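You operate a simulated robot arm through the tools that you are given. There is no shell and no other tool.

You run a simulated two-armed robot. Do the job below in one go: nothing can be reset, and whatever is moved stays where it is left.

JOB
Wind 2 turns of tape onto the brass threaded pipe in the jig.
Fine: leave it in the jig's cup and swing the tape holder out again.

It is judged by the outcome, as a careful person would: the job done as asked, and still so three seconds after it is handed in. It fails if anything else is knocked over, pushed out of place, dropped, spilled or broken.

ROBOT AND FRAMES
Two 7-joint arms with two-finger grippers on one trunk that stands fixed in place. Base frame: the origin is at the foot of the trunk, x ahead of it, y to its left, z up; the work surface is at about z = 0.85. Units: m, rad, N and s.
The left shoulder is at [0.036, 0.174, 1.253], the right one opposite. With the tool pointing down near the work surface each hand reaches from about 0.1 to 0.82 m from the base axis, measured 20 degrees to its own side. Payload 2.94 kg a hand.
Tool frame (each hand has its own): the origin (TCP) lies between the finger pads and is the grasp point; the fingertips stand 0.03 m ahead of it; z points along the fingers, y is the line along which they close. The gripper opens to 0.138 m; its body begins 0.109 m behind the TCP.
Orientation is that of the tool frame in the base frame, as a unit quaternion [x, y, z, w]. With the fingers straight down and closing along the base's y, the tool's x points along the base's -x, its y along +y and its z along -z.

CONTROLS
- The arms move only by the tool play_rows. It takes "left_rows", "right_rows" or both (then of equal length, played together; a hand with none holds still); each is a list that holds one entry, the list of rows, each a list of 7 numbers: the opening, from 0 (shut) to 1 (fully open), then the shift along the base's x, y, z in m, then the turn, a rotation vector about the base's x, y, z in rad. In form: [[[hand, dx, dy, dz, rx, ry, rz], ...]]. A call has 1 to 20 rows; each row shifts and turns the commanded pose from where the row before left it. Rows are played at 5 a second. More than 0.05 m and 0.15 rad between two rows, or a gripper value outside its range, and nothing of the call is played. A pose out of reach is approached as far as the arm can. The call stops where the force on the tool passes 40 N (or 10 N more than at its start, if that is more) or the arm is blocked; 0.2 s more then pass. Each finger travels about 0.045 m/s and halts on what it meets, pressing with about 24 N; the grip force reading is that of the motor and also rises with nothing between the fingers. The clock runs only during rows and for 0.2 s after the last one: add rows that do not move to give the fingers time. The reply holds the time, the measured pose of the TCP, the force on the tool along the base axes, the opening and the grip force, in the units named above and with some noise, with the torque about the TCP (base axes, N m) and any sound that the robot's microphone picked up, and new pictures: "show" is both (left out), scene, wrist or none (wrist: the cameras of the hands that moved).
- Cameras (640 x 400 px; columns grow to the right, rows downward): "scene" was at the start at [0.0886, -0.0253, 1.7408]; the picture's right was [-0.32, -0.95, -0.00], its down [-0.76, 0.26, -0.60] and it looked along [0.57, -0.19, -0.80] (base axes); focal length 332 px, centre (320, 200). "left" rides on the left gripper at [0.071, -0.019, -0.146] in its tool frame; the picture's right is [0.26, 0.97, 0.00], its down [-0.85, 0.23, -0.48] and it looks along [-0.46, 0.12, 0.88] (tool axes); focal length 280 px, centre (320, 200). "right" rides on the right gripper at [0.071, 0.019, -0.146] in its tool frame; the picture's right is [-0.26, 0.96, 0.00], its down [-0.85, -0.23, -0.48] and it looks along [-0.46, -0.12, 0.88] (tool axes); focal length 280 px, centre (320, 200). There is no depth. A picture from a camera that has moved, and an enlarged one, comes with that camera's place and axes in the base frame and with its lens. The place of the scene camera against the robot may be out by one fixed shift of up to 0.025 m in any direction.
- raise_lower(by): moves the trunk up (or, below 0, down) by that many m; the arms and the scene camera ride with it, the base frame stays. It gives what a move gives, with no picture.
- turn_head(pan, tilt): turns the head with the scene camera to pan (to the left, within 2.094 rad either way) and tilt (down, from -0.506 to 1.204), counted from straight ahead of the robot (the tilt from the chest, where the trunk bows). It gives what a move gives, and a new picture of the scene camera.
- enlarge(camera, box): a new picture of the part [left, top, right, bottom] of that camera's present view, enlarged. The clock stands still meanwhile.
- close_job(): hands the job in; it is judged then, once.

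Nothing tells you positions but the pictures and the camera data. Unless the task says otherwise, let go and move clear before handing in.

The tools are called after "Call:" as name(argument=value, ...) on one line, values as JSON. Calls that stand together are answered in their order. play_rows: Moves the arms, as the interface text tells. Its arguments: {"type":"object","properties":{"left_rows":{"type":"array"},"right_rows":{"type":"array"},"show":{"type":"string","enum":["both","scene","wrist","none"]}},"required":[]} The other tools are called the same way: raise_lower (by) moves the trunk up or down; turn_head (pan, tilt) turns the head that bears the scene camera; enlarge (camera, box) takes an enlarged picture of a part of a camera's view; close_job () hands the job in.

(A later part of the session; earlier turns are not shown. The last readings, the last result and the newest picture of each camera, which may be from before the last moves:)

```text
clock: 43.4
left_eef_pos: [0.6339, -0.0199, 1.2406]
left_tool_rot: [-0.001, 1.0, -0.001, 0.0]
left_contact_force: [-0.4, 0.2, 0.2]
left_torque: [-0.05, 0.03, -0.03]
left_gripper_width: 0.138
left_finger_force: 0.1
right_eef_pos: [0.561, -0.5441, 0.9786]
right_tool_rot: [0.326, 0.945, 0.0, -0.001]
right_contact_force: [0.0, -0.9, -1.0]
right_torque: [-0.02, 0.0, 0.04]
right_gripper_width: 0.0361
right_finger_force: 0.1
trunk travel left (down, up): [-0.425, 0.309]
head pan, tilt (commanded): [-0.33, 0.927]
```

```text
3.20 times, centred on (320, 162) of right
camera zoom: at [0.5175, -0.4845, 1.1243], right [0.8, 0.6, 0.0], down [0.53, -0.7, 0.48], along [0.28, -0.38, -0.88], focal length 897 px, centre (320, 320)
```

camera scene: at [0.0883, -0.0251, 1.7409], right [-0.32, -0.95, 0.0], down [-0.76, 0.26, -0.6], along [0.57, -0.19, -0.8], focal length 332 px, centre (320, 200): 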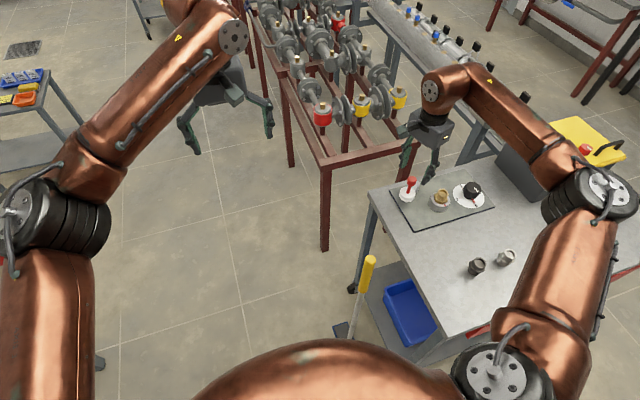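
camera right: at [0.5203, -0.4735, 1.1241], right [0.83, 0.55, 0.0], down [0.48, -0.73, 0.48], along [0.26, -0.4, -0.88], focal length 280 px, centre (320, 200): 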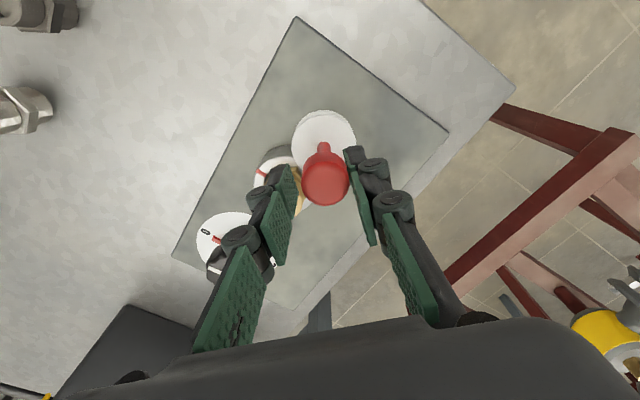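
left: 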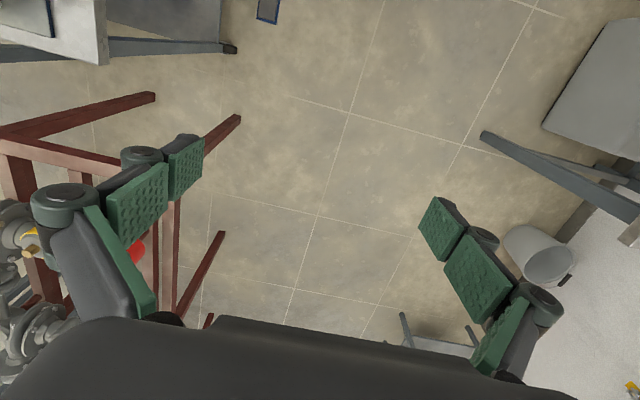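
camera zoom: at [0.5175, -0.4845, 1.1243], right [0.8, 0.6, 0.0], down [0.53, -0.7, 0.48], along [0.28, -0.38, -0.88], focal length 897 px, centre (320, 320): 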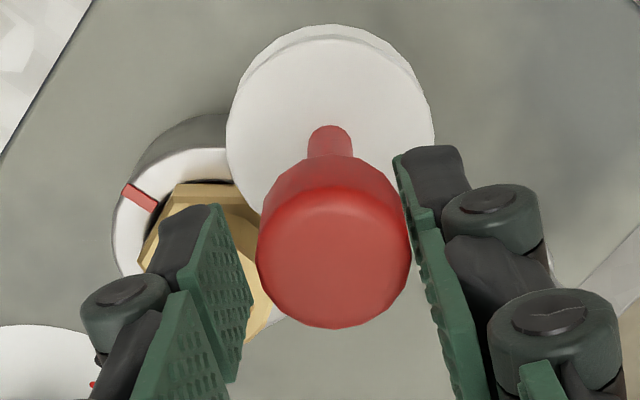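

The spool is a few millimetres from the collar. I'll take two more small steps, checking for force.

Call:
play_rows(right_rows=[[[0.26, 0.0004, -0.002, 0, 0, 0, 0.015], [0.26, 0.0004, -0.002, 0, 0, 0, 0.015], [0.26, 0, 0, 0, 0, 0, 0]]], show="none")

Call:
enlarge(camera="scene", box=[415, 175, 463, 205])

Call:
enlarge(camera="right", box=[220, 100, 420, 225])

```text
clock: 44.2
left_eef_pos: [0.633, -0.0205, 1.2413]
left_tool_rot: [-0.001, 1.0, 0.0, 0.0]
left_contact_force: [0.0, 0.0, 0.7]
left_torque: [0.02, 0.0, -0.02]
left_gripper_width: 0.1381
left_finger_force: 0.0
right_eef_pos: [0.5612, -0.5471, 0.9779]
right_tool_rot: [0.312, 0.95, 0.0, 0.0]
right_contact_force: [0.1, 0.0, -0.3]
right_torque: [0.0, 0.0, -0.01]
right_gripper_width: 0.0358
right_finger_force: 0.0
trunk travel left (down, up): [-0.425, 0.309]
head pan, tilt (commanded): [-0.33, 0.927]
```

```text
13.33 times, centred on (439, 190) of scene
camera zoom: at [0.0889, -0.0256, 1.7408], right [-0.32, -0.95, 0.0], down [-0.76, 0.26, -0.6], along [0.57, -0.19, -0.8], focal length 4420 px, centre (-1267, 333)
```

zoom: 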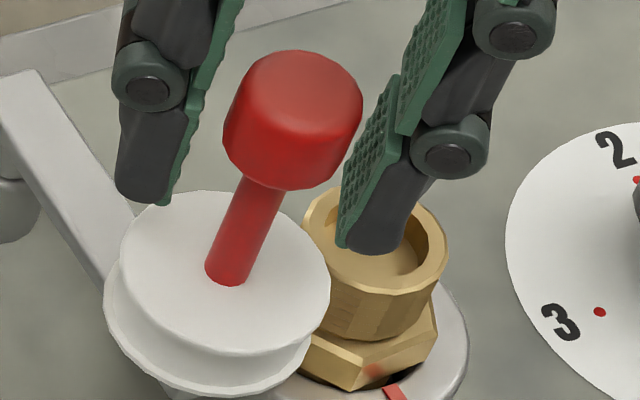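

```text
3.20 times, centred on (320, 162) of right
camera zoom: at [0.5165, -0.4899, 1.124], right [0.78, 0.62, 0.0], down [0.55, -0.69, 0.48], along [0.3, -0.37, -0.88], focal length 897 px, centre (320, 320)
```

zoom: 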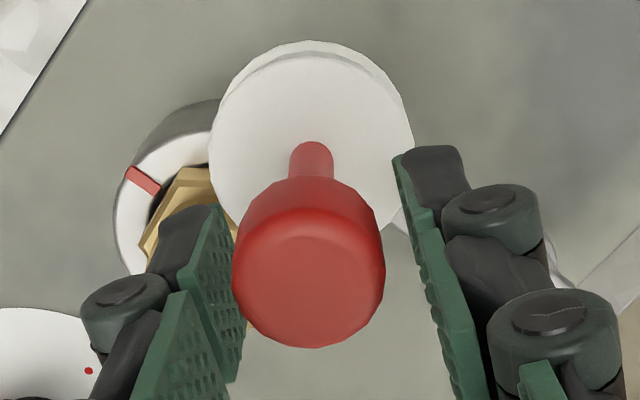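

The handle has jumped ahead by itself onto the leading finger, as if the holder snapped into its working position by the fitting. I'll open the fingers to free it and look again.

Call:
play_rows(right_rows=[[[0.4, 0, 0, 0, 0, 0, 0], [0.5, 0, 0, 0, 0, 0, 0], [0.5, 0, 0, 0, 0, 0, 0], [0.5, 0, 0, 0, 0, 0, 0]]], show="none")

Call:
enlarge(camera="scene", box=[415, 175, 463, 205])

Call:
enlarge(camera="right", box=[220, 100, 420, 225])

```text
clock: 45.2
left_eef_pos: [0.6355, -0.0191, 1.2406]
left_tool_rot: [0.0, 1.0, 0.0, 0.0]
left_contact_force: [0.3, 0.1, 0.9]
left_torque: [-0.01, 0.01, 0.03]
left_gripper_width: 0.1381
left_finger_force: 0.2
right_eef_pos: [0.5623, -0.5483, 0.9786]
right_tool_rot: [0.311, 0.95, 0.0, 0.0]
right_contact_force: [-0.5, -0.3, 0.1]
right_torque: [0.01, 0.05, 0.02]
right_gripper_width: 0.069
right_finger_force: 0.1
trunk travel left (down, up): [-0.425, 0.309]
head pan, tilt (commanded): [-0.33, 0.927]
```

```text
13.33 times, centred on (439, 190) of scene
camera zoom: at [0.0889, -0.0257, 1.7408], right [-0.32, -0.95, 0.0], down [-0.76, 0.26, -0.6], along [0.57, -0.19, -0.8], focal length 4420 px, centre (-1267, 333)
```

zoom: 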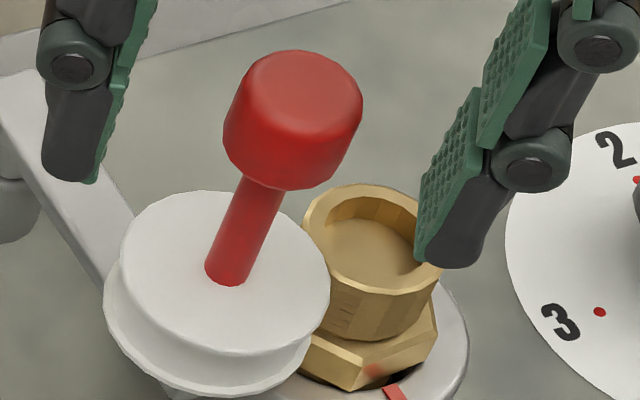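

```text
3.20 times, centred on (320, 162) of right
camera zoom: at [0.5165, -0.4899, 1.124], right [0.78, 0.62, 0.0], down [0.55, -0.69, 0.48], along [0.3, -0.37, -0.88], focal length 897 px, centre (320, 320)
```

zoom: 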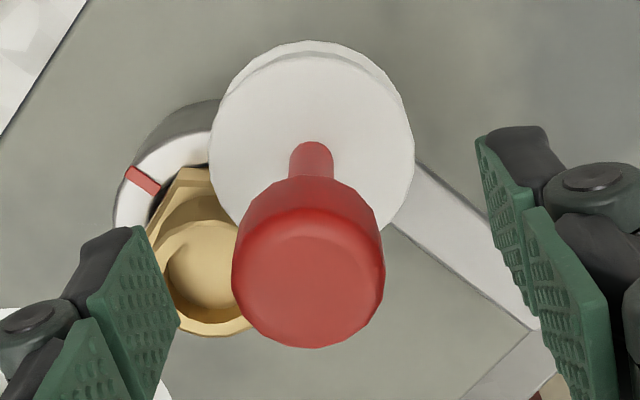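

The holder stays put against the fitting after I opened the fingers. I'll lift clear and check the spool's contact from above.

Call:
play_rows(right_rows=[[[0.5, 0, 0, 0.02, 0, 0, 0], [0.5, 0, 0, 0.03, 0, 0, 0], [0.5, 0, 0, 0.04, 0, 0, 0], [0.5, -0.01, -0.02, 0.03, 0, 0, 0], [0.5, -0.01, -0.03, 0, 0, 0, 0], [0.5, 0, 0, 0, 0, 0, 0]]], show="both")

Call:
enlarge(camera="right", box=[240, 20, 400, 120])

Call:
enlarge(camera="scene", box=[405, 170, 501, 230])

```text
clock: 46.6
left_eef_pos: [0.633, -0.02, 1.2415]
left_tool_rot: [0.0, 1.0, 0.001, -0.001]
left_contact_force: [-0.6, -0.3, -0.3]
left_torque: [-0.03, 0.0, -0.01]
left_gripper_width: 0.138
left_finger_force: 0.0
right_eef_pos: [0.5417, -0.5981, 1.1008]
right_tool_rot: [0.312, 0.95, 0.0, 0.001]
right_contact_force: [0.2, 0.1, -0.3]
right_torque: [-0.01, -0.01, -0.01]
right_gripper_width: 0.069
right_finger_force: 0.1
trunk travel left (down, up): [-0.425, 0.309]
head pan, tilt (commanded): [-0.33, 0.927]
camera scene: at [0.0892, -0.0248, 1.7408], right [-0.32, -0.95, 0.0], down [-0.76, 0.26, -0.6], along [0.57, -0.19, -0.8], focal length 332 px, centre (320, 200)
camera right: at [0.4965, -0.5401, 1.2456], right [0.78, 0.62, 0.0], down [0.55, -0.69, 0.48], along [0.3, -0.37, -0.88], focal length 280 px, centre (320, 200)
```

scene: 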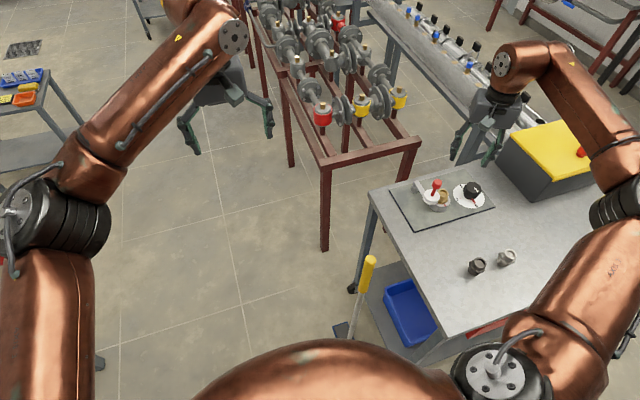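
right: 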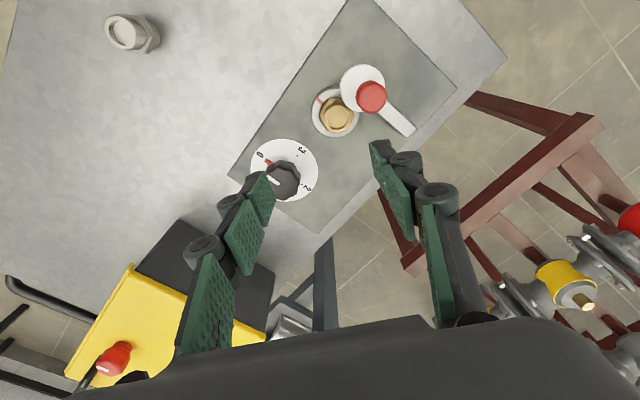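

```text
4.00 times, centred on (320, 70) of right
camera zoom: at [0.4965, -0.5401, 1.2456], right [0.78, 0.62, 0.0], down [0.55, -0.69, 0.48], along [0.3, -0.37, -0.88], focal length 1122 px, centre (320, 720)
```

zoom: 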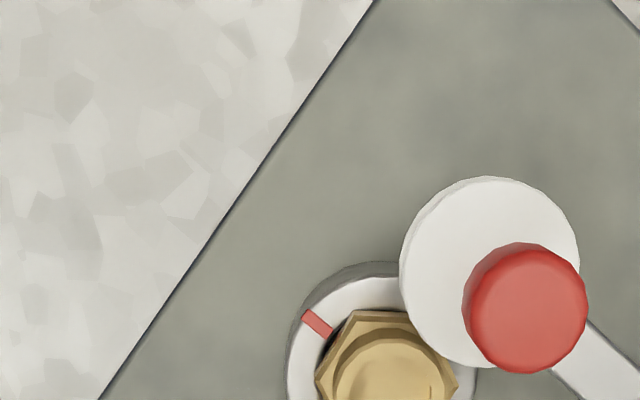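

```text
6.67 times, centred on (453, 200) of scene
camera zoom: at [0.0892, -0.0248, 1.7408], right [-0.32, -0.95, 0.0], down [-0.76, 0.26, -0.6], along [0.57, -0.19, -0.8], focal length 2210 px, centre (-567, 200)
```

zoom: 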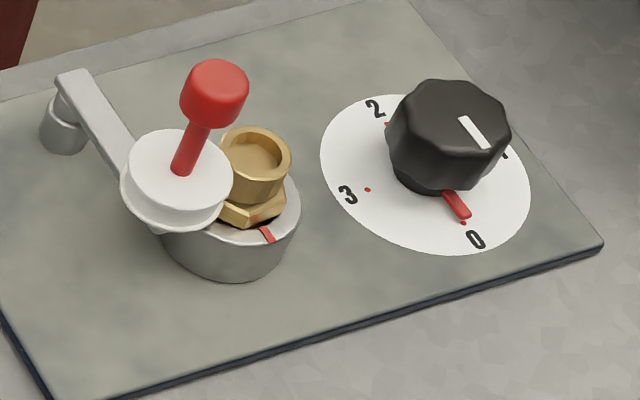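

The spool now rests against the fitting, with the cup's red mark at its starting place and the dial on 0. Next I'll go back over the knob and wind the wrist back so I can make the full half turn in one grip.

Call:
play_rows(right_rows=[[[0.7, 0.001, -0.01, 0, 0, 0, -0.143], [0.7, 0.001, -0.01, 0, 0, 0, -0.143], [0.7, 0.001, -0.01, 0, 0, 0, -0.143], [0.7, 0.001, -0.01, 0, 0, 0, -0.143], [0.7, 0.002, -0.01, 0, 0, 0, -0.143], [0.7, 0.002, -0.01, 0, 0, 0, -0.143], [0.7, 0.002, -0.01, 0, 0, 0, -0.143], [0.7, 0.002, -0.01, 0, 0, 0, -0.143], [0.7, 0.002, -0.01, 0, 0, 0, -0.143], [0.7, 0, -0.012, 0, 0, 0, -0.143], [0.7, 0, 0, 0, 0, 0, -0.143], [0.7, 0, 0, 0, 0, 0, -0.143], [0.7, 0, 0, 0, 0, 0, -0.143], [0.7, 0, 0, 0, 0, 0, -0.143], [0.7, 0, 0, 0, 0, 0, -0.143], [0.7, 0, 0, 0, 0, 0, -0.143], [0.7, 0, 0, 0, 0, 0, -0.143], [0.7, 0, 0, 0, 0, 0, -0.143], [0.7, 0, 0, 0, 0, 0, -0.143], [0.7, 0, 0, 0, 0, 0, -0.143]]], show="none")

Call:
play_rows(right_rows=[[[0.7, 0, 0, -0.02, 0, 0, -0.143], [0.7, 0, 0, -0.03, 0, 0, -0.143], [0.7, 0, 0, -0.03, 0, 0, -0.146], [0.7, 0, 0, -0.03, 0, 0, 0], [0.7, 0, 0, -0.03, 0, 0, 0], [0.7, 0, 0, 0, 0, 0, 0]]], show="both")

Call:
enlarge(camera="right", box=[200, 100, 440, 250])

```text
clock: 50.8
left_eef_pos: [0.6365, -0.0209, 1.2406]
left_tool_rot: [0.0, 1.0, 0.001, 0.0]
left_contact_force: [-0.8, -0.5, -0.3]
left_torque: [0.0, -0.03, 0.04]
left_gripper_width: 0.1381
left_finger_force: 0.0
right_eef_pos: [0.5558, -0.699, 1.0978]
right_tool_rot: [0.984, -0.176, 0.0, 0.0]
right_contact_force: [0.4, -0.6, -0.8]
right_torque: [0.01, -0.01, 0.02]
right_gripper_width: 0.0966
right_finger_force: 0.1
trunk travel left (down, up): [-0.425, 0.309]
head pan, tilt (commanded): [-0.33, 0.927]
```

```text
clock: 52.2
left_eef_pos: [0.6342, -0.0205, 1.2425]
left_tool_rot: [-0.001, 1.0, 0.0, 0.0]
left_contact_force: [0.0, -0.3, 0.1]
left_torque: [-0.01, -0.03, 0.0]
left_gripper_width: 0.1383
left_finger_force: 0.1
right_eef_pos: [0.5566, -0.7, 0.9602]
right_tool_rot: [0.924, -0.382, 0.0, 0.0]
right_contact_force: [-0.4, 0.5, -0.3]
right_torque: [-0.02, 0.01, 0.01]
right_gripper_width: 0.0966
right_finger_force: 0.2
trunk travel left (down, up): [-0.425, 0.309]
head pan, tilt (commanded): [-0.33, 0.927]
camera scene: at [0.0885, -0.0254, 1.7409], right [-0.32, -0.95, 0.0], down [-0.76, 0.26, -0.6], along [0.57, -0.19, -0.8], focal length 332 px, centre (320, 200)
camera right: at [0.5928, -0.7625, 1.1053], right [-0.87, -0.5, 0.0], down [-0.44, 0.76, 0.48], along [-0.24, 0.41, -0.88], focal length 280 px, centre (320, 200)
```

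scene: 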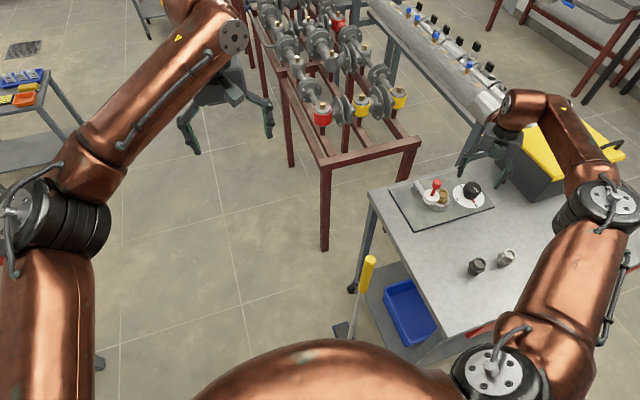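
right: 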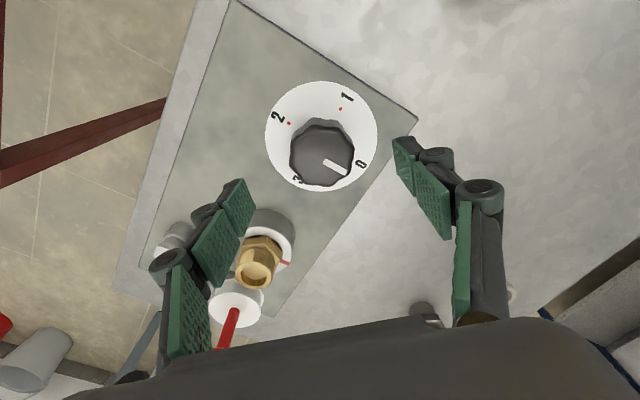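

```text
2.67 times, centred on (320, 175) of right
camera zoom: at [0.5928, -0.7625, 1.1053], right [-0.87, -0.5, 0.0], down [-0.44, 0.76, 0.48], along [-0.24, 0.41, -0.88], focal length 748 px, centre (320, 267)
```

zoom: 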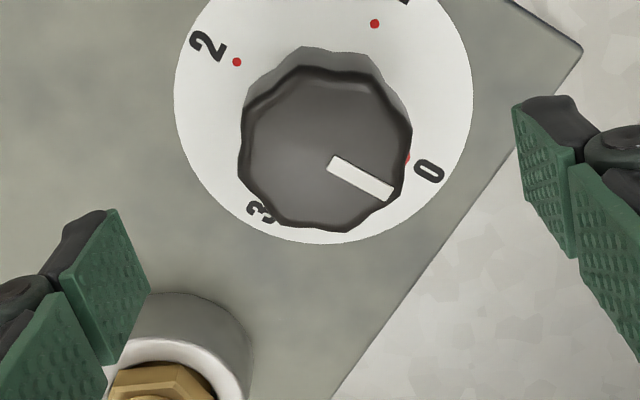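

The knob is centred again with the pointer still on 0. I'll lower to the same height as before and grip it.

Call:
play_rows(right_rows=[[[0.7, -0.0005, 0, -0.02, 0, 0, 0], [0.7, 0, 0, -0.02, 0, 0, 0], [0.7, 0, 0, -0.014, 0, 0, 0], [0.7, 0, 0, 0, 0, 0, 0], [0.5, 0, 0, 0, 0, 0, 0], [0.4, 0, 0, 0, 0, 0, 0], [0.2, 0, 0, 0, 0, 0, 0], [0, 0, 0, 0, 0, 0, 0], [0, 0, 0, 0, 0, 0, 0], [0, 0, 0, 0, 0, 0, 0], [0, 0, 0, 0, 0, 0, 0]]], show="none")

Call:
enlarge(camera="right", box=[200, 100, 440, 250])

Call:
enlarge(camera="scene", box=[405, 170, 501, 230])

```text
clock: 54.6
left_eef_pos: [0.6339, -0.0203, 1.2405]
left_tool_rot: [-0.001, 1.0, 0.0, 0.0]
left_contact_force: [0.2, -0.2, -0.1]
left_torque: [0.03, 0.03, -0.02]
left_gripper_width: 0.1382
left_finger_force: 0.0
right_eef_pos: [0.5551, -0.7007, 0.9051]
right_tool_rot: [0.924, -0.382, -0.001, -0.001]
right_contact_force: [-0.5, -0.2, -0.4]
right_torque: [-0.04, 0.03, -0.02]
right_gripper_width: 0.0488
right_finger_force: 45.1
trunk travel left (down, up): [-0.425, 0.309]
head pan, tilt (commanded): [-0.33, 0.927]
```

```text
2.67 times, centred on (320, 175) of right
camera zoom: at [0.5923, -0.7634, 1.0505], right [-0.87, -0.5, 0.0], down [-0.44, 0.76, 0.48], along [-0.24, 0.41, -0.88], focal length 748 px, centre (320, 267)
```

zoom: 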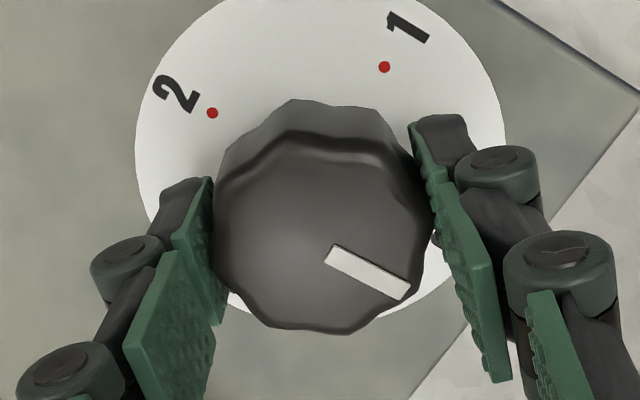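

```text
6.67 times, centred on (453, 200) of scene
camera zoom: at [0.089, -0.026, 1.7408], right [-0.32, -0.95, 0.0], down [-0.76, 0.26, -0.6], along [0.57, -0.19, -0.8], focal length 2210 px, centre (-567, 200)
```

zoom: 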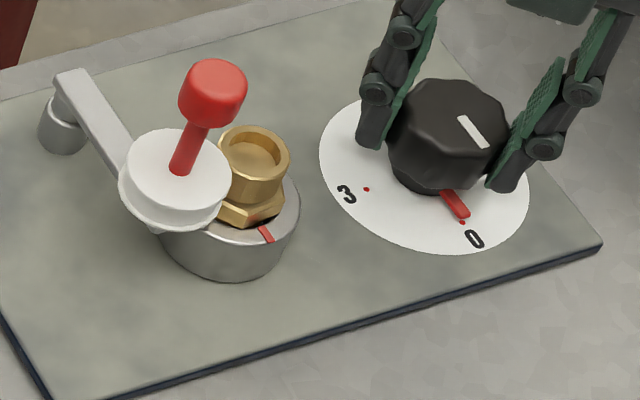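

The grip is firm and the pointer is at 0. I'll turn slowly towards 1 and check that the fitting turns with the cup and takes up tape.

Call:
play_rows(right_rows=[[[0, 0, 0, 0, 0, 0, 0.08], [0, 0, 0, 0, 0, 0, 0.08], [0, 0, 0, 0, 0, 0, 0.08], [0, 0, 0, 0, 0, 0, 0.08], [0, 0, 0, 0, 0, 0, 0.08], [0, 0, 0, 0, 0, 0, 0]]], show="none")

Call:
enlarge(camera="scene", box=[405, 170, 501, 230])

```text
clock: 56.0
left_eef_pos: [0.6346, -0.0203, 1.2405]
left_tool_rot: [-0.001, 1.0, 0.0, 0.001]
left_contact_force: [0.3, -0.6, -0.5]
left_torque: [-0.01, 0.01, 0.0]
left_gripper_width: 0.1383
left_finger_force: 0.0
right_eef_pos: [0.5553, -0.7007, 0.9054]
right_tool_rot: [0.982, -0.19, 0.0, 0.001]
right_contact_force: [1.7, -3.9, 4.1]
right_torque: [-0.09, 0.07, 0.03]
right_gripper_width: 0.0494
right_finger_force: 44.6
trunk travel left (down, up): [-0.425, 0.309]
head pan, tilt (commanded): [-0.33, 0.927]
```

```text
6.67 times, centred on (453, 200) of scene
camera zoom: at [0.0887, -0.0259, 1.7408], right [-0.32, -0.95, 0.0], down [-0.76, 0.26, -0.6], along [0.57, -0.19, -0.8], focal length 2210 px, centre (-567, 200)
```

zoom: 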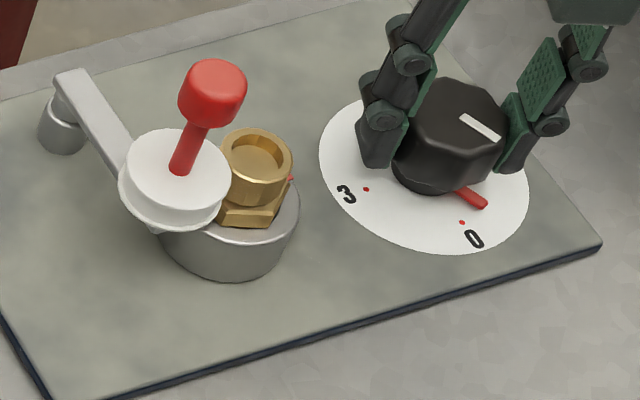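

The cup's mark and the hex both turned about a quarter turn, so the fitting turns with the cup. I'll continue the same smooth turn towards 1.

Call:
play_rows(right_rows=[[[0, 0, 0, 0, 0, 0, 0.08], [0, 0, 0, 0, 0, 0, 0.08], [0, 0, 0, 0, 0, 0, 0.08], [0, 0, 0, 0, 0, 0, 0.08], [0, 0, 0, 0, 0, 0, 0.08], [0, 0, 0, 0, 0, 0, 0.08], [0, 0, 0, 0, 0, 0, 0.08], [0, 0, 0, 0, 0, 0, 0.08], [0, 0, 0, 0, 0, 0, 0.08], [0, 0, 0, 0, 0, 0, 0]]], show="none")

Call:
enlarge(camera="scene", box=[405, 170, 501, 230])

Call:
enlarge(camera="scene", box=[420, 180, 460, 205])

```text
clock: 58.2
left_eef_pos: [0.6345, -0.021, 1.2398]
left_tool_rot: [-0.001, 1.0, 0.0, -0.001]
left_contact_force: [1.0, 0.4, 0.4]
left_torque: [0.01, -0.05, 0.0]
left_gripper_width: 0.1381
left_finger_force: 0.0
right_eef_pos: [0.5564, -0.6994, 0.9052]
right_tool_rot: [0.986, 0.168, 0.0, 0.0]
right_contact_force: [4.8, -6.5, 5.7]
right_torque: [-0.19, -0.05, 0.0]
right_gripper_width: 0.0494
right_finger_force: 45.4
trunk travel left (down, up): [-0.425, 0.309]
head pan, tilt (commanded): [-0.33, 0.927]
```

```text
6.67 times, centred on (453, 200) of scene
camera zoom: at [0.089, -0.0262, 1.7408], right [-0.32, -0.95, 0.0], down [-0.76, 0.26, -0.6], along [0.57, -0.19, -0.8], focal length 2210 px, centre (-567, 200)
```

zoom: 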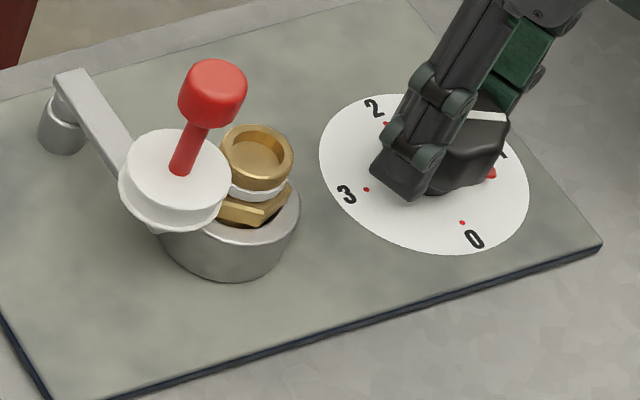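

```text
16.00 times, centred on (440, 192) of scene
camera zoom: at [0.089, -0.0262, 1.7408], right [-0.32, -0.95, 0.0], down [-0.76, 0.26, -0.6], along [0.57, -0.19, -0.8], focal length 5303 px, centre (-1600, 320)
```

zoom: 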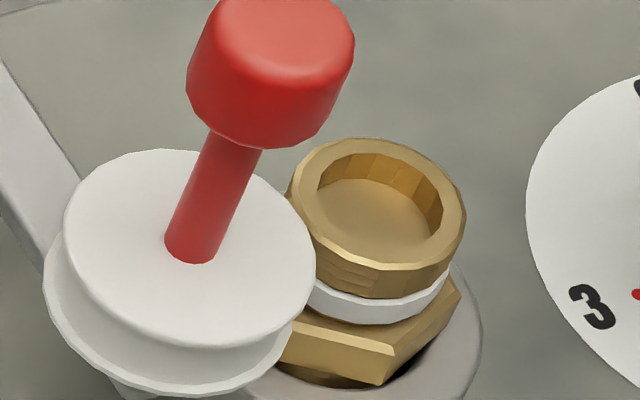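

White tape has appeared on the thread and the pointer is nearly at 1. I'll keep turning in the same direction.

Call:
play_rows(right_rows=[[[0, 0, 0, 0, 0, 0, 0.08], [0, 0, 0, 0, 0, 0, 0.08], [0, 0, 0, 0, 0, 0, 0.08], [0, 0, 0, 0, 0, 0, 0.08], [0, 0, 0, 0, 0, 0, 0.08], [0, 0, 0, 0, 0, 0, 0.08], [0, 0, 0, 0, 0, 0, 0.08], [0, 0, 0, 0, 0, 0, 0.08], [0, 0, 0, 0, 0, 0, 0.08], [0, 0, 0, 0, 0, 0, 0.08], [0, 0, 0, 0, 0, 0, 0]]], show="scene")

Call:
enlarge(camera="scene", box=[405, 170, 501, 230])

Call:
enlarge(camera="right", box=[200, 100, 440, 250])

```text
clock: 60.6
left_eef_pos: [0.6334, -0.0201, 1.2392]
left_tool_rot: [-0.001, 1.0, 0.0, 0.0]
left_contact_force: [-0.2, 0.1, -0.9]
left_torque: [0.0, -0.01, 0.01]
left_gripper_width: 0.1379
left_finger_force: 0.1
right_eef_pos: [0.5554, -0.6985, 0.9052]
right_tool_rot: [0.843, 0.538, 0.0, 0.001]
right_contact_force: [4.0, -5.5, 7.7]
right_torque: [-0.17, -0.19, 0.01]
right_gripper_width: 0.0495
right_finger_force: 45.1
trunk travel left (down, up): [-0.425, 0.309]
head pan, tilt (commanded): [-0.33, 0.927]
camera scene: at [0.0887, -0.026, 1.7408], right [-0.32, -0.95, 0.0], down [-0.76, 0.26, -0.6], along [0.57, -0.19, -0.8], focal length 332 px, centre (320, 200)
```

scene: 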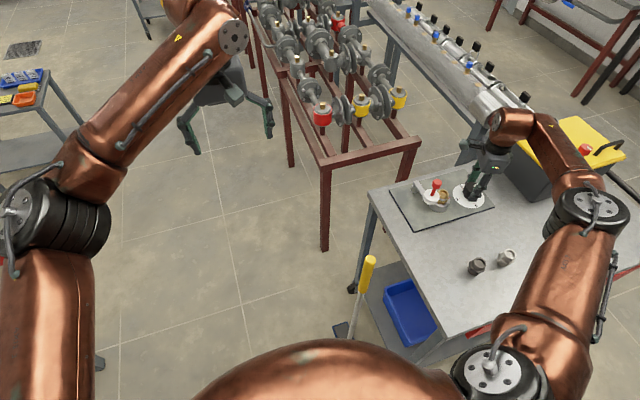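

```text
6.67 times, centred on (453, 200) of scene
camera zoom: at [0.0887, -0.026, 1.7408], right [-0.32, -0.95, 0.0], down [-0.76, 0.26, -0.6], along [0.57, -0.19, -0.8], focal length 2210 px, centre (-567, 200)
```

zoom: 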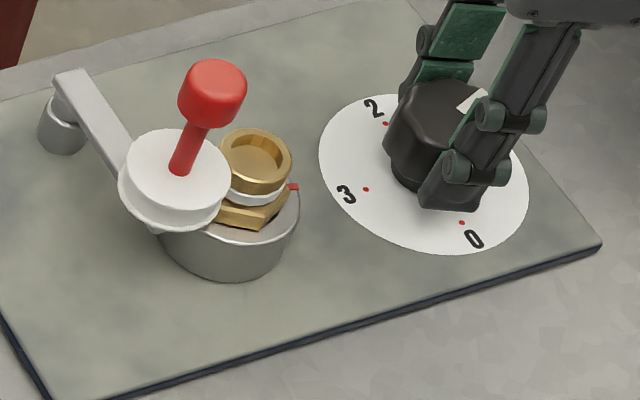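

```text
2.67 times, centred on (320, 175) of right
camera zoom: at [0.6027, -0.6428, 1.0505], right [0.77, -0.64, 0.0], down [-0.57, -0.67, 0.48], along [-0.31, -0.36, -0.88], focal length 748 px, centre (320, 267)
```

zoom: 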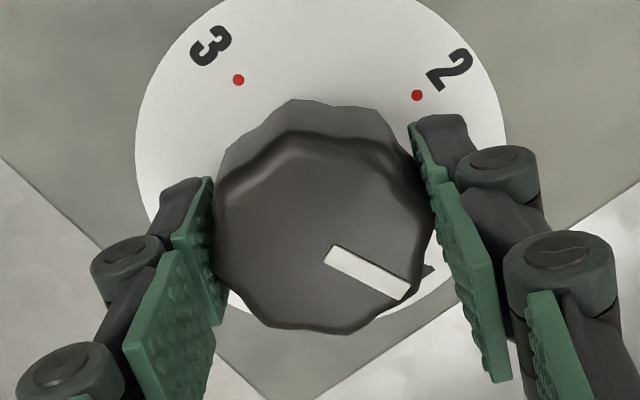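

The turn is tracking exactly, with no slip: the cup has made one full turn plus about 80 degrees. I'll continue towards 2, stopping just short to check.

Call:
play_rows(right_rows=[[[0, 0, 0, 0, 0, 0, 0.08], [0, 0, 0, 0, 0, 0, 0.08], [0, 0, 0, 0, 0, 0, 0.08], [0, 0, 0, 0, 0, 0, 0.08], [0, 0, 0, 0, 0, 0, 0.08], [0, 0, 0, 0, 0, 0, 0.08], [0, 0, 0, 0, 0, 0, 0.08], [0, 0, 0, 0, 0, 0, 0.08], [0, 0, 0, 0, 0, 0, 0.08], [0, 0, 0, 0, 0, 0, 0.08], [0, 0, 0, 0, 0, 0, 0.08], [0, 0, 0, 0, 0, 0, 0.08], [0, 0, 0, 0, 0, 0, 0.06], [0, 0, 0, 0, 0, 0, 0]]], show="none")

Call:
enlarge(camera="scene", box=[405, 170, 501, 230])

Call:
enlarge(camera="right", box=[200, 100, 440, 250])

```text
clock: 63.6
left_eef_pos: [0.6331, -0.0205, 1.2416]
left_tool_rot: [-0.001, 1.0, -0.001, 0.001]
left_contact_force: [0.1, -0.6, 0.0]
left_torque: [-0.02, -0.04, 0.03]
left_gripper_width: 0.1377
left_finger_force: 0.1
right_eef_pos: [0.5548, -0.7, 0.9054]
right_tool_rot: [0.473, 0.881, 0.0, -0.001]
right_contact_force: [-0.3, -3.3, 5.2]
right_torque: [-0.21, 0.02, -0.03]
right_gripper_width: 0.049
right_finger_force: 45.2
trunk travel left (down, up): [-0.425, 0.309]
head pan, tilt (commanded): [-0.33, 0.927]
```

```text
6.67 times, centred on (453, 200) of scene
camera zoom: at [0.0885, -0.0259, 1.7408], right [-0.32, -0.95, 0.0], down [-0.76, 0.26, -0.6], along [0.57, -0.19, -0.8], focal length 2210 px, centre (-567, 200)
```

zoom: 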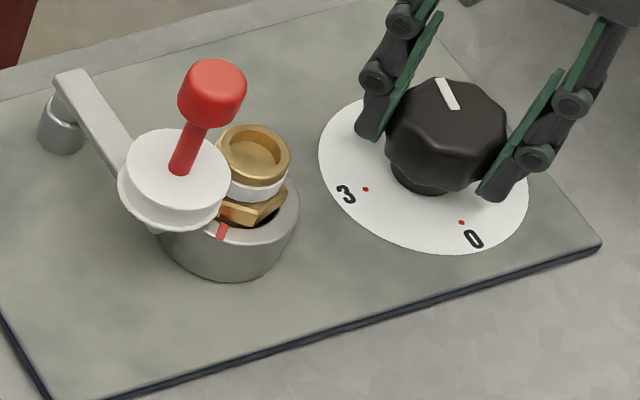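

```text
2.67 times, centred on (320, 175) of right
camera zoom: at [0.5322, -0.6293, 1.0505], right [0.95, 0.31, 0.0], down [0.28, -0.84, 0.48], along [0.15, -0.45, -0.88], focal length 748 px, centre (320, 267)
```

zoom: 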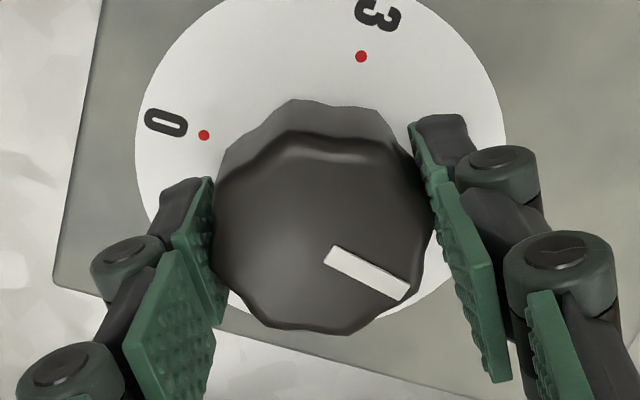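

The knob is just short of 2 and the cup has about 45 degrees left to reach two full turns. I'll finish the last small bit.

Call:
play_rows(right_rows=[[[0, 0, 0, 0, 0, 0, 0.07], [0, 0, 0, 0, 0, 0, 0.07], [0, 0, 0, 0, 0, 0, 0.0616], [0, 0, 0, 0, 0, 0, 0], [0, 0, 0, 0, 0, 0, 0]]], show="none")

Call:
enlarge(camera="scene", box=[405, 170, 501, 230])

Call:
enlarge(camera="right", box=[200, 100, 440, 250])

Call:
enlarge(camera="scene", box=[420, 180, 460, 205])

```text
clock: 64.8
left_eef_pos: [0.6346, -0.0208, 1.2401]
left_tool_rot: [0.0, 1.0, 0.0, -0.001]
left_contact_force: [0.2, -0.2, -0.1]
left_torque: [-0.03, 0.0, -0.01]
left_gripper_width: 0.138
left_finger_force: 0.1
right_eef_pos: [0.5541, -0.6995, 0.9051]
right_tool_rot: [0.382, 0.924, 0.001, -0.001]
right_contact_force: [-2.6, -0.6, 2.9]
right_torque: [-0.04, 0.07, 0.03]
right_gripper_width: 0.0488
right_finger_force: 45.1
trunk travel left (down, up): [-0.425, 0.309]
head pan, tilt (commanded): [-0.33, 0.927]
```

```text
6.67 times, centred on (453, 200) of scene
camera zoom: at [0.0883, -0.0259, 1.7408], right [-0.32, -0.95, 0.0], down [-0.76, 0.26, -0.6], along [0.57, -0.19, -0.8], focal length 2210 px, centre (-567, 200)
```

zoom: 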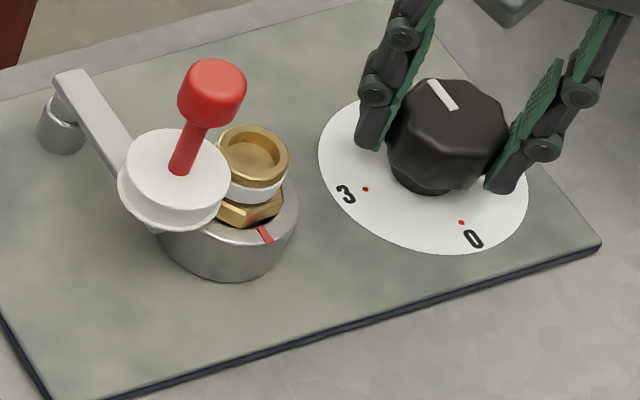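

```text
2.67 times, centred on (320, 175) of right
camera zoom: at [0.5186, -0.6354, 1.0505], right [0.87, 0.5, 0.0], down [0.44, -0.76, 0.48], along [0.24, -0.41, -0.88], focal length 748 px, centre (320, 267)
```

zoom: 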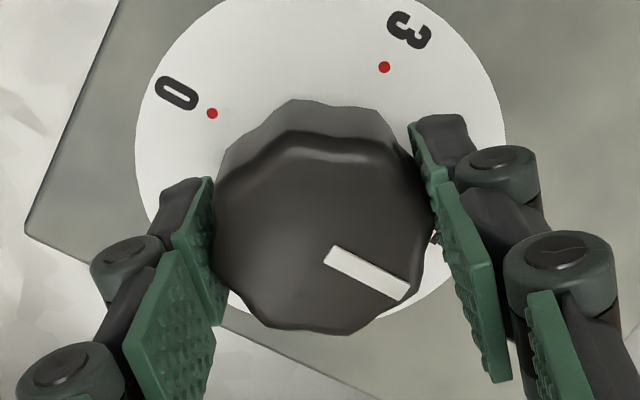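

```text
16.00 times, centred on (440, 192) of scene
camera zoom: at [0.0883, -0.0259, 1.7408], right [-0.32, -0.95, 0.0], down [-0.76, 0.26, -0.6], along [0.57, -0.19, -0.8], focal length 5303 px, centre (-1600, 320)
```

zoom: 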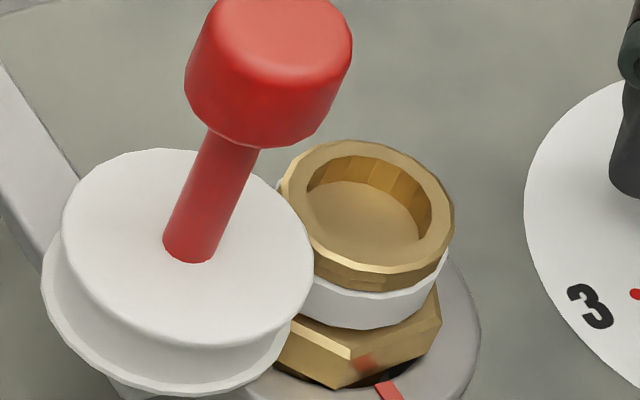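

The pointer has reached 2, the cup's red mark is back at its start after two full turns, and there is a clear white band of tape on the thread. I'll release the knob without disturbing it and lift away.

Call:
play_rows(right_rows=[[[0.45, 0, 0, 0, 0, 0, 0], [0.6, 0, 0, 0, 0, 0, 0], [0.7, 0, 0, 0, 0, 0, 0], [0.7, 0, 0, 0, 0, 0, 0], [0.7, 0, 0, 0.02, 0, 0, 0], [0.7, 0, 0, 0.03, 0, 0, 0], [0.7, 0, 0, 0.04, 0, 0, 0], [0.7, 0, 0, 0.04, 0, 0, 0], [0.7, 0, 0, 0.03, 0, 0, 0], [0.7, 0, 0, 0, 0, 0, 0]]], show="both")

Call:
enlarge(camera="scene", box=[405, 170, 501, 230])

Call:
enlarge(camera="right", box=[240, 0, 440, 125])

```text
clock: 67.0
left_eef_pos: [0.6341, -0.0202, 1.2409]
left_tool_rot: [-0.001, 1.0, 0.0, 0.0]
left_contact_force: [-0.1, -0.1, -0.3]
left_torque: [0.0, 0.02, -0.03]
left_gripper_width: 0.1379
left_finger_force: 0.1
right_eef_pos: [0.5559, -0.6999, 1.066]
right_tool_rot: [0.383, 0.924, 0.001, -0.001]
right_contact_force: [-0.6, -0.4, 0.3]
right_torque: [0.04, 0.03, -0.04]
right_gripper_width: 0.0962
right_finger_force: 0.0
trunk travel left (down, up): [-0.425, 0.309]
head pan, tilt (commanded): [-0.33, 0.927]
camera scene: at [0.0892, -0.0266, 1.7407], right [-0.32, -0.95, 0.0], down [-0.76, 0.26, -0.6], along [0.57, -0.19, -0.8], focal length 332 px, centre (320, 200)
camera right: at [0.5191, -0.6357, 1.2103], right [0.87, 0.5, 0.0], down [0.44, -0.76, 0.47], along [0.24, -0.41, -0.88], focal length 280 px, centre (320, 200)
```

scene: 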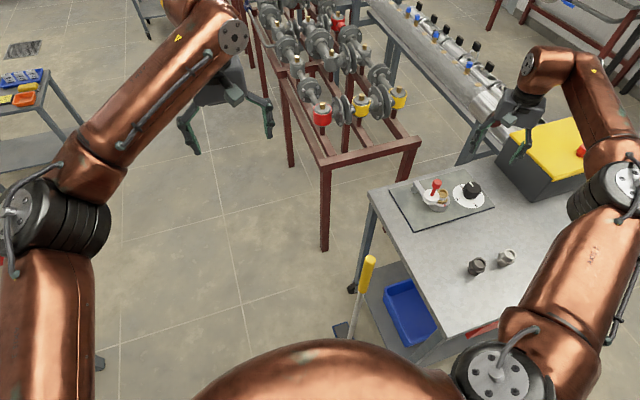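
right: 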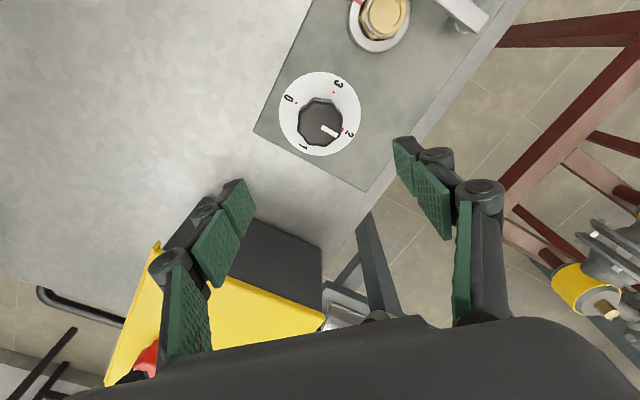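

```text
6.67 times, centred on (453, 200) of scene
camera zoom: at [0.0892, -0.0266, 1.7407], right [-0.32, -0.95, 0.0], down [-0.76, 0.26, -0.6], along [0.57, -0.19, -0.8], focal length 2210 px, centre (-567, 200)
```

zoom: 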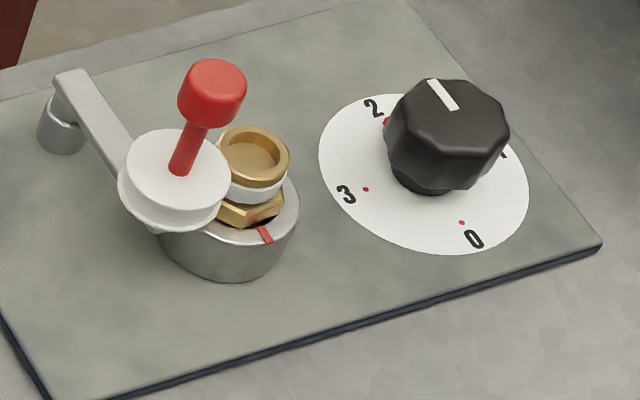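

```text
3.20 times, centred on (340, 62) of right
camera zoom: at [0.5191, -0.6357, 1.2103], right [0.87, 0.5, 0.0], down [0.44, -0.76, 0.47], along [0.24, -0.41, -0.88], focal length 897 px, centre (256, 640)
```

zoom: 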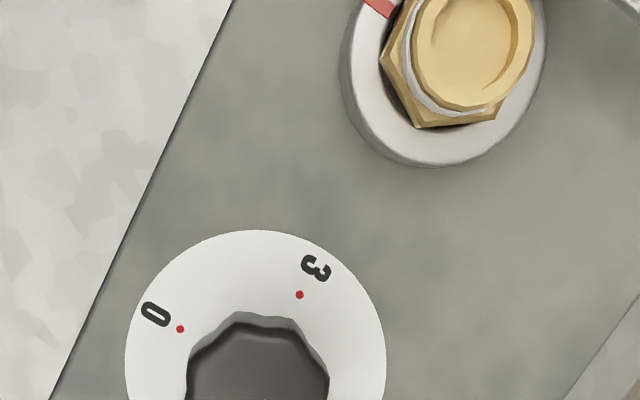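

The knob is free. I'll check that the pointer lines up with the 2 dot before swinging the tape away.

Call:
enlarge(camera="right", box=[270, 65, 370, 165])

Call:
enlarge(camera="scene", box=[420, 185, 460, 210])

```text
4.00 times, centred on (320, 115) of right
camera zoom: at [0.5191, -0.6357, 1.2103], right [0.87, 0.5, 0.0], down [0.44, -0.76, 0.47], along [0.24, -0.41, -0.88], focal length 1122 px, centre (320, 540)
```

zoom: 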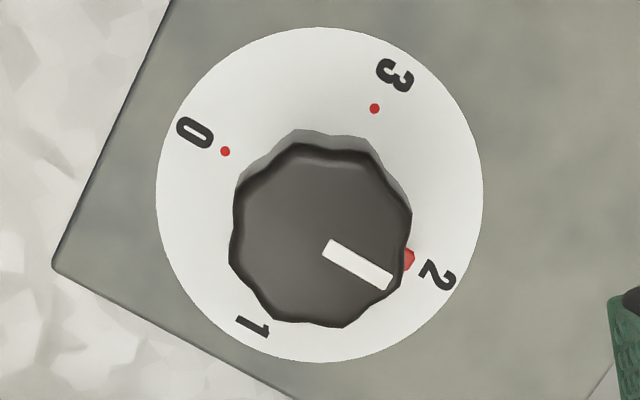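

```text
16.00 times, centred on (440, 198) of scene
camera zoom: at [0.0892, -0.0266, 1.7407], right [-0.32, -0.95, 0.0], down [-0.76, 0.26, -0.6], along [0.57, -0.19, -0.8], focal length 5303 px, centre (-1600, 240)
```

zoom: 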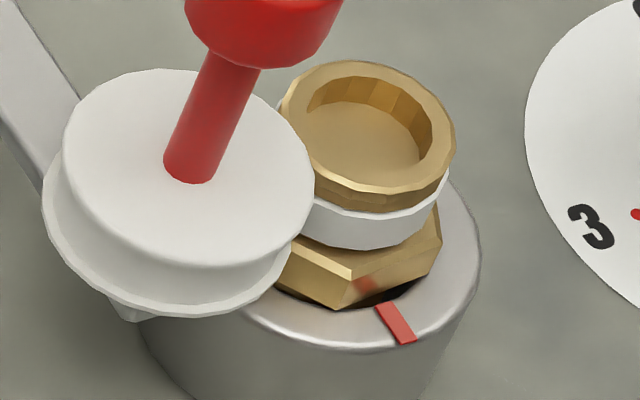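

The pointer sits right on the 2 dot. Next I'll go back above the tape handle, which now stands near (0.556, -0.542), to swing the holder out.

Call:
play_rows(right_rows=[[[0.5, 0, 0.026, 0, 0, 0, 0.026], [0.5, 0, 0.027, 0, 0, 0, 0.026], [0.5, 0, 0.027, 0, 0, 0, 0.026], [0.5, 0, 0.026, 0, 0, 0, 0.026], [0.5, 0, 0.026, 0, 0, 0, 0.026], [0.5, 0, 0.025, -0.016, 0, 0, 0.026], [0.5, 0, 0, 0, 0, 0, 0]]], show="both")

Call:
enlarge(camera="right", box=[220, 100, 420, 225])

```text
clock: 68.6
left_eef_pos: [0.6343, -0.0208, 1.2409]
left_tool_rot: [0.0, 1.0, -0.001, 0.0]
left_contact_force: [-0.3, -0.1, -0.1]
left_torque: [0.05, -0.03, 0.02]
left_gripper_width: 0.138
left_finger_force: 0.0
right_eef_pos: [0.5545, -0.5419, 1.0491]
right_tool_rot: [0.309, 0.951, 0.0, 0.0]
right_contact_force: [0.8, 1.0, 0.7]
right_torque: [0.02, 0.01, 0.02]
right_gripper_width: 0.0691
right_finger_force: 0.0
trunk travel left (down, up): [-0.425, 0.309]
head pan, tilt (commanded): [-0.33, 0.927]
camera scene: at [0.0885, -0.0262, 1.7408], right [-0.32, -0.95, 0.0], down [-0.76, 0.26, -0.6], along [0.57, -0.19, -0.8], focal length 332 px, centre (320, 200)
camera right: at [0.5086, -0.4851, 1.1946], right [0.78, 0.63, 0.0], down [0.55, -0.69, 0.48], along [0.3, -0.37, -0.88], focal length 280 px, centre (320, 200)
```

scene: 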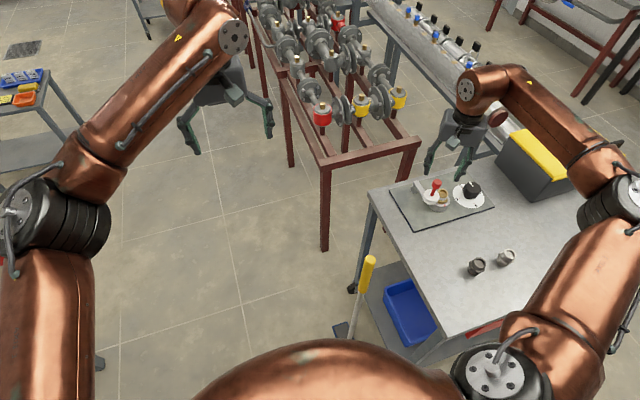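
right: 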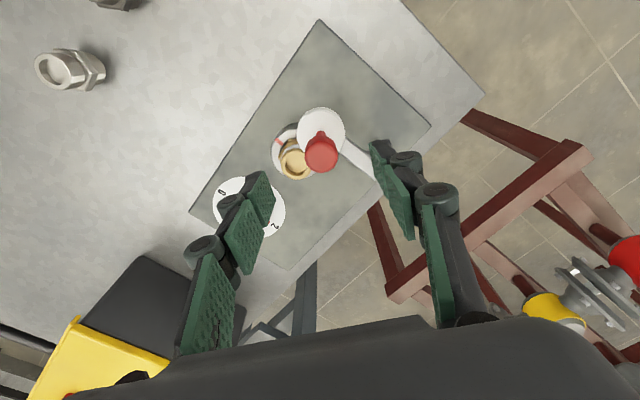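

```text
3.20 times, centred on (320, 162) of right
camera zoom: at [0.5086, -0.4851, 1.1946], right [0.78, 0.63, 0.0], down [0.55, -0.69, 0.48], along [0.3, -0.37, -0.88], focal length 897 px, centre (320, 320)
```

zoom: 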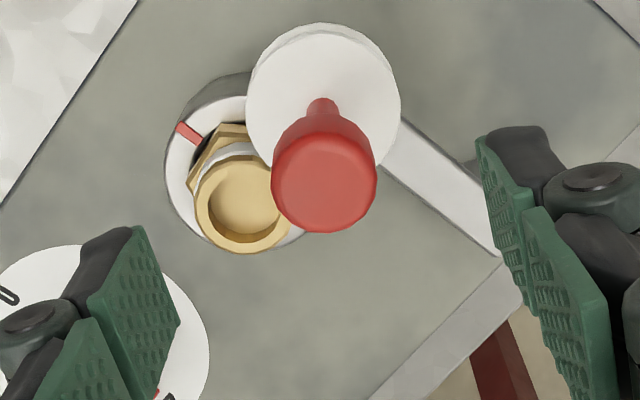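

The handle is centred between the fingers. I'll lower around it and close to the loose cage again.

Call:
play_rows(right_rows=[[[0.5, 0.0005, 0, -0.024, 0, 0, 0], [0.5, 0, 0, -0.024, 0, 0, 0], [0.5, 0, 0, -0.023, 0, 0, 0], [0.5, 0, 0, 0, 0, 0, 0], [0.4, 0, 0, 0, 0, 0, 0], [0.3, 0, 0, 0, 0, 0, 0], [0.26, 0, 0, 0, 0, 0, 0], [0.26, 0, 0, 0, 0, 0, 0]]], show="wrist")

Call:
enlarge(camera="right", box=[220, 100, 420, 225])

Call:
enlarge(camera="scene", box=[400, 165, 480, 215])

```text
clock: 70.4
left_eef_pos: [0.6344, -0.0199, 1.2409]
left_tool_rot: [0.0, 1.0, -0.001, 0.0]
left_contact_force: [-0.6, 0.0, 0.3]
left_torque: [-0.01, 0.01, 0.02]
left_gripper_width: 0.138
left_finger_force: 0.0
right_eef_pos: [0.5551, -0.5424, 0.9769]
right_tool_rot: [0.309, 0.951, 0.0, 0.0]
right_contact_force: [-1.2, -0.2, 0.4]
right_torque: [0.0, 0.04, -0.02]
right_gripper_width: 0.036
right_finger_force: 0.0
trunk travel left (down, up): [-0.425, 0.309]
head pan, tilt (commanded): [-0.33, 0.927]
camera right: at [0.5098, -0.4847, 1.1227], right [0.78, 0.63, 0.0], down [0.55, -0.69, 0.48], along [0.3, -0.37, -0.88], focal length 280 px, centre (320, 200)
```

right: 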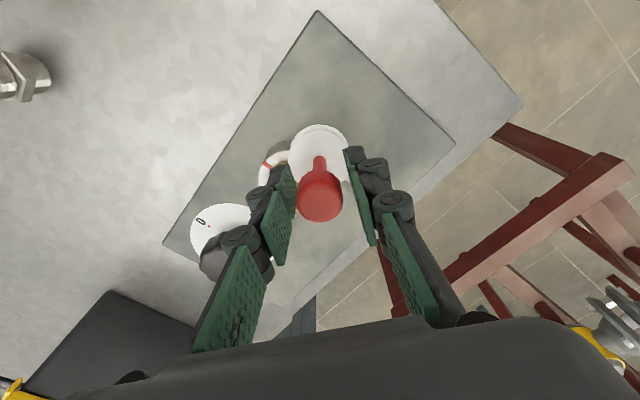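

```text
3.20 times, centred on (320, 162) of right
camera zoom: at [0.5098, -0.4847, 1.1227], right [0.78, 0.63, 0.0], down [0.55, -0.69, 0.48], along [0.3, -0.37, -0.88], focal length 897 px, centre (320, 320)
```

zoom: 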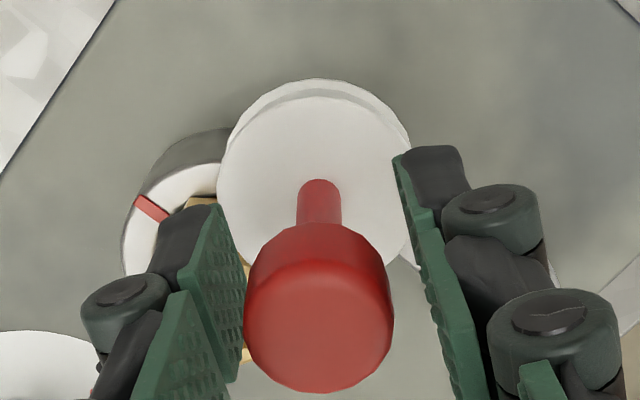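

```text
8.00 times, centred on (440, 190) of scene
camera zoom: at [0.0889, -0.026, 1.7408], right [-0.32, -0.95, 0.0], down [-0.76, 0.26, -0.6], along [0.57, -0.19, -0.8], focal length 2652 px, centre (-640, 280)
```

zoom: 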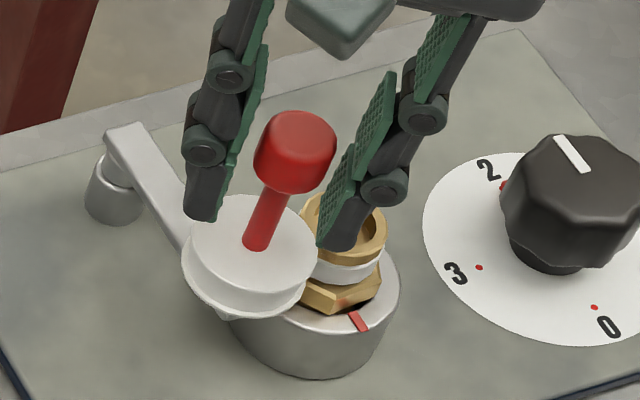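

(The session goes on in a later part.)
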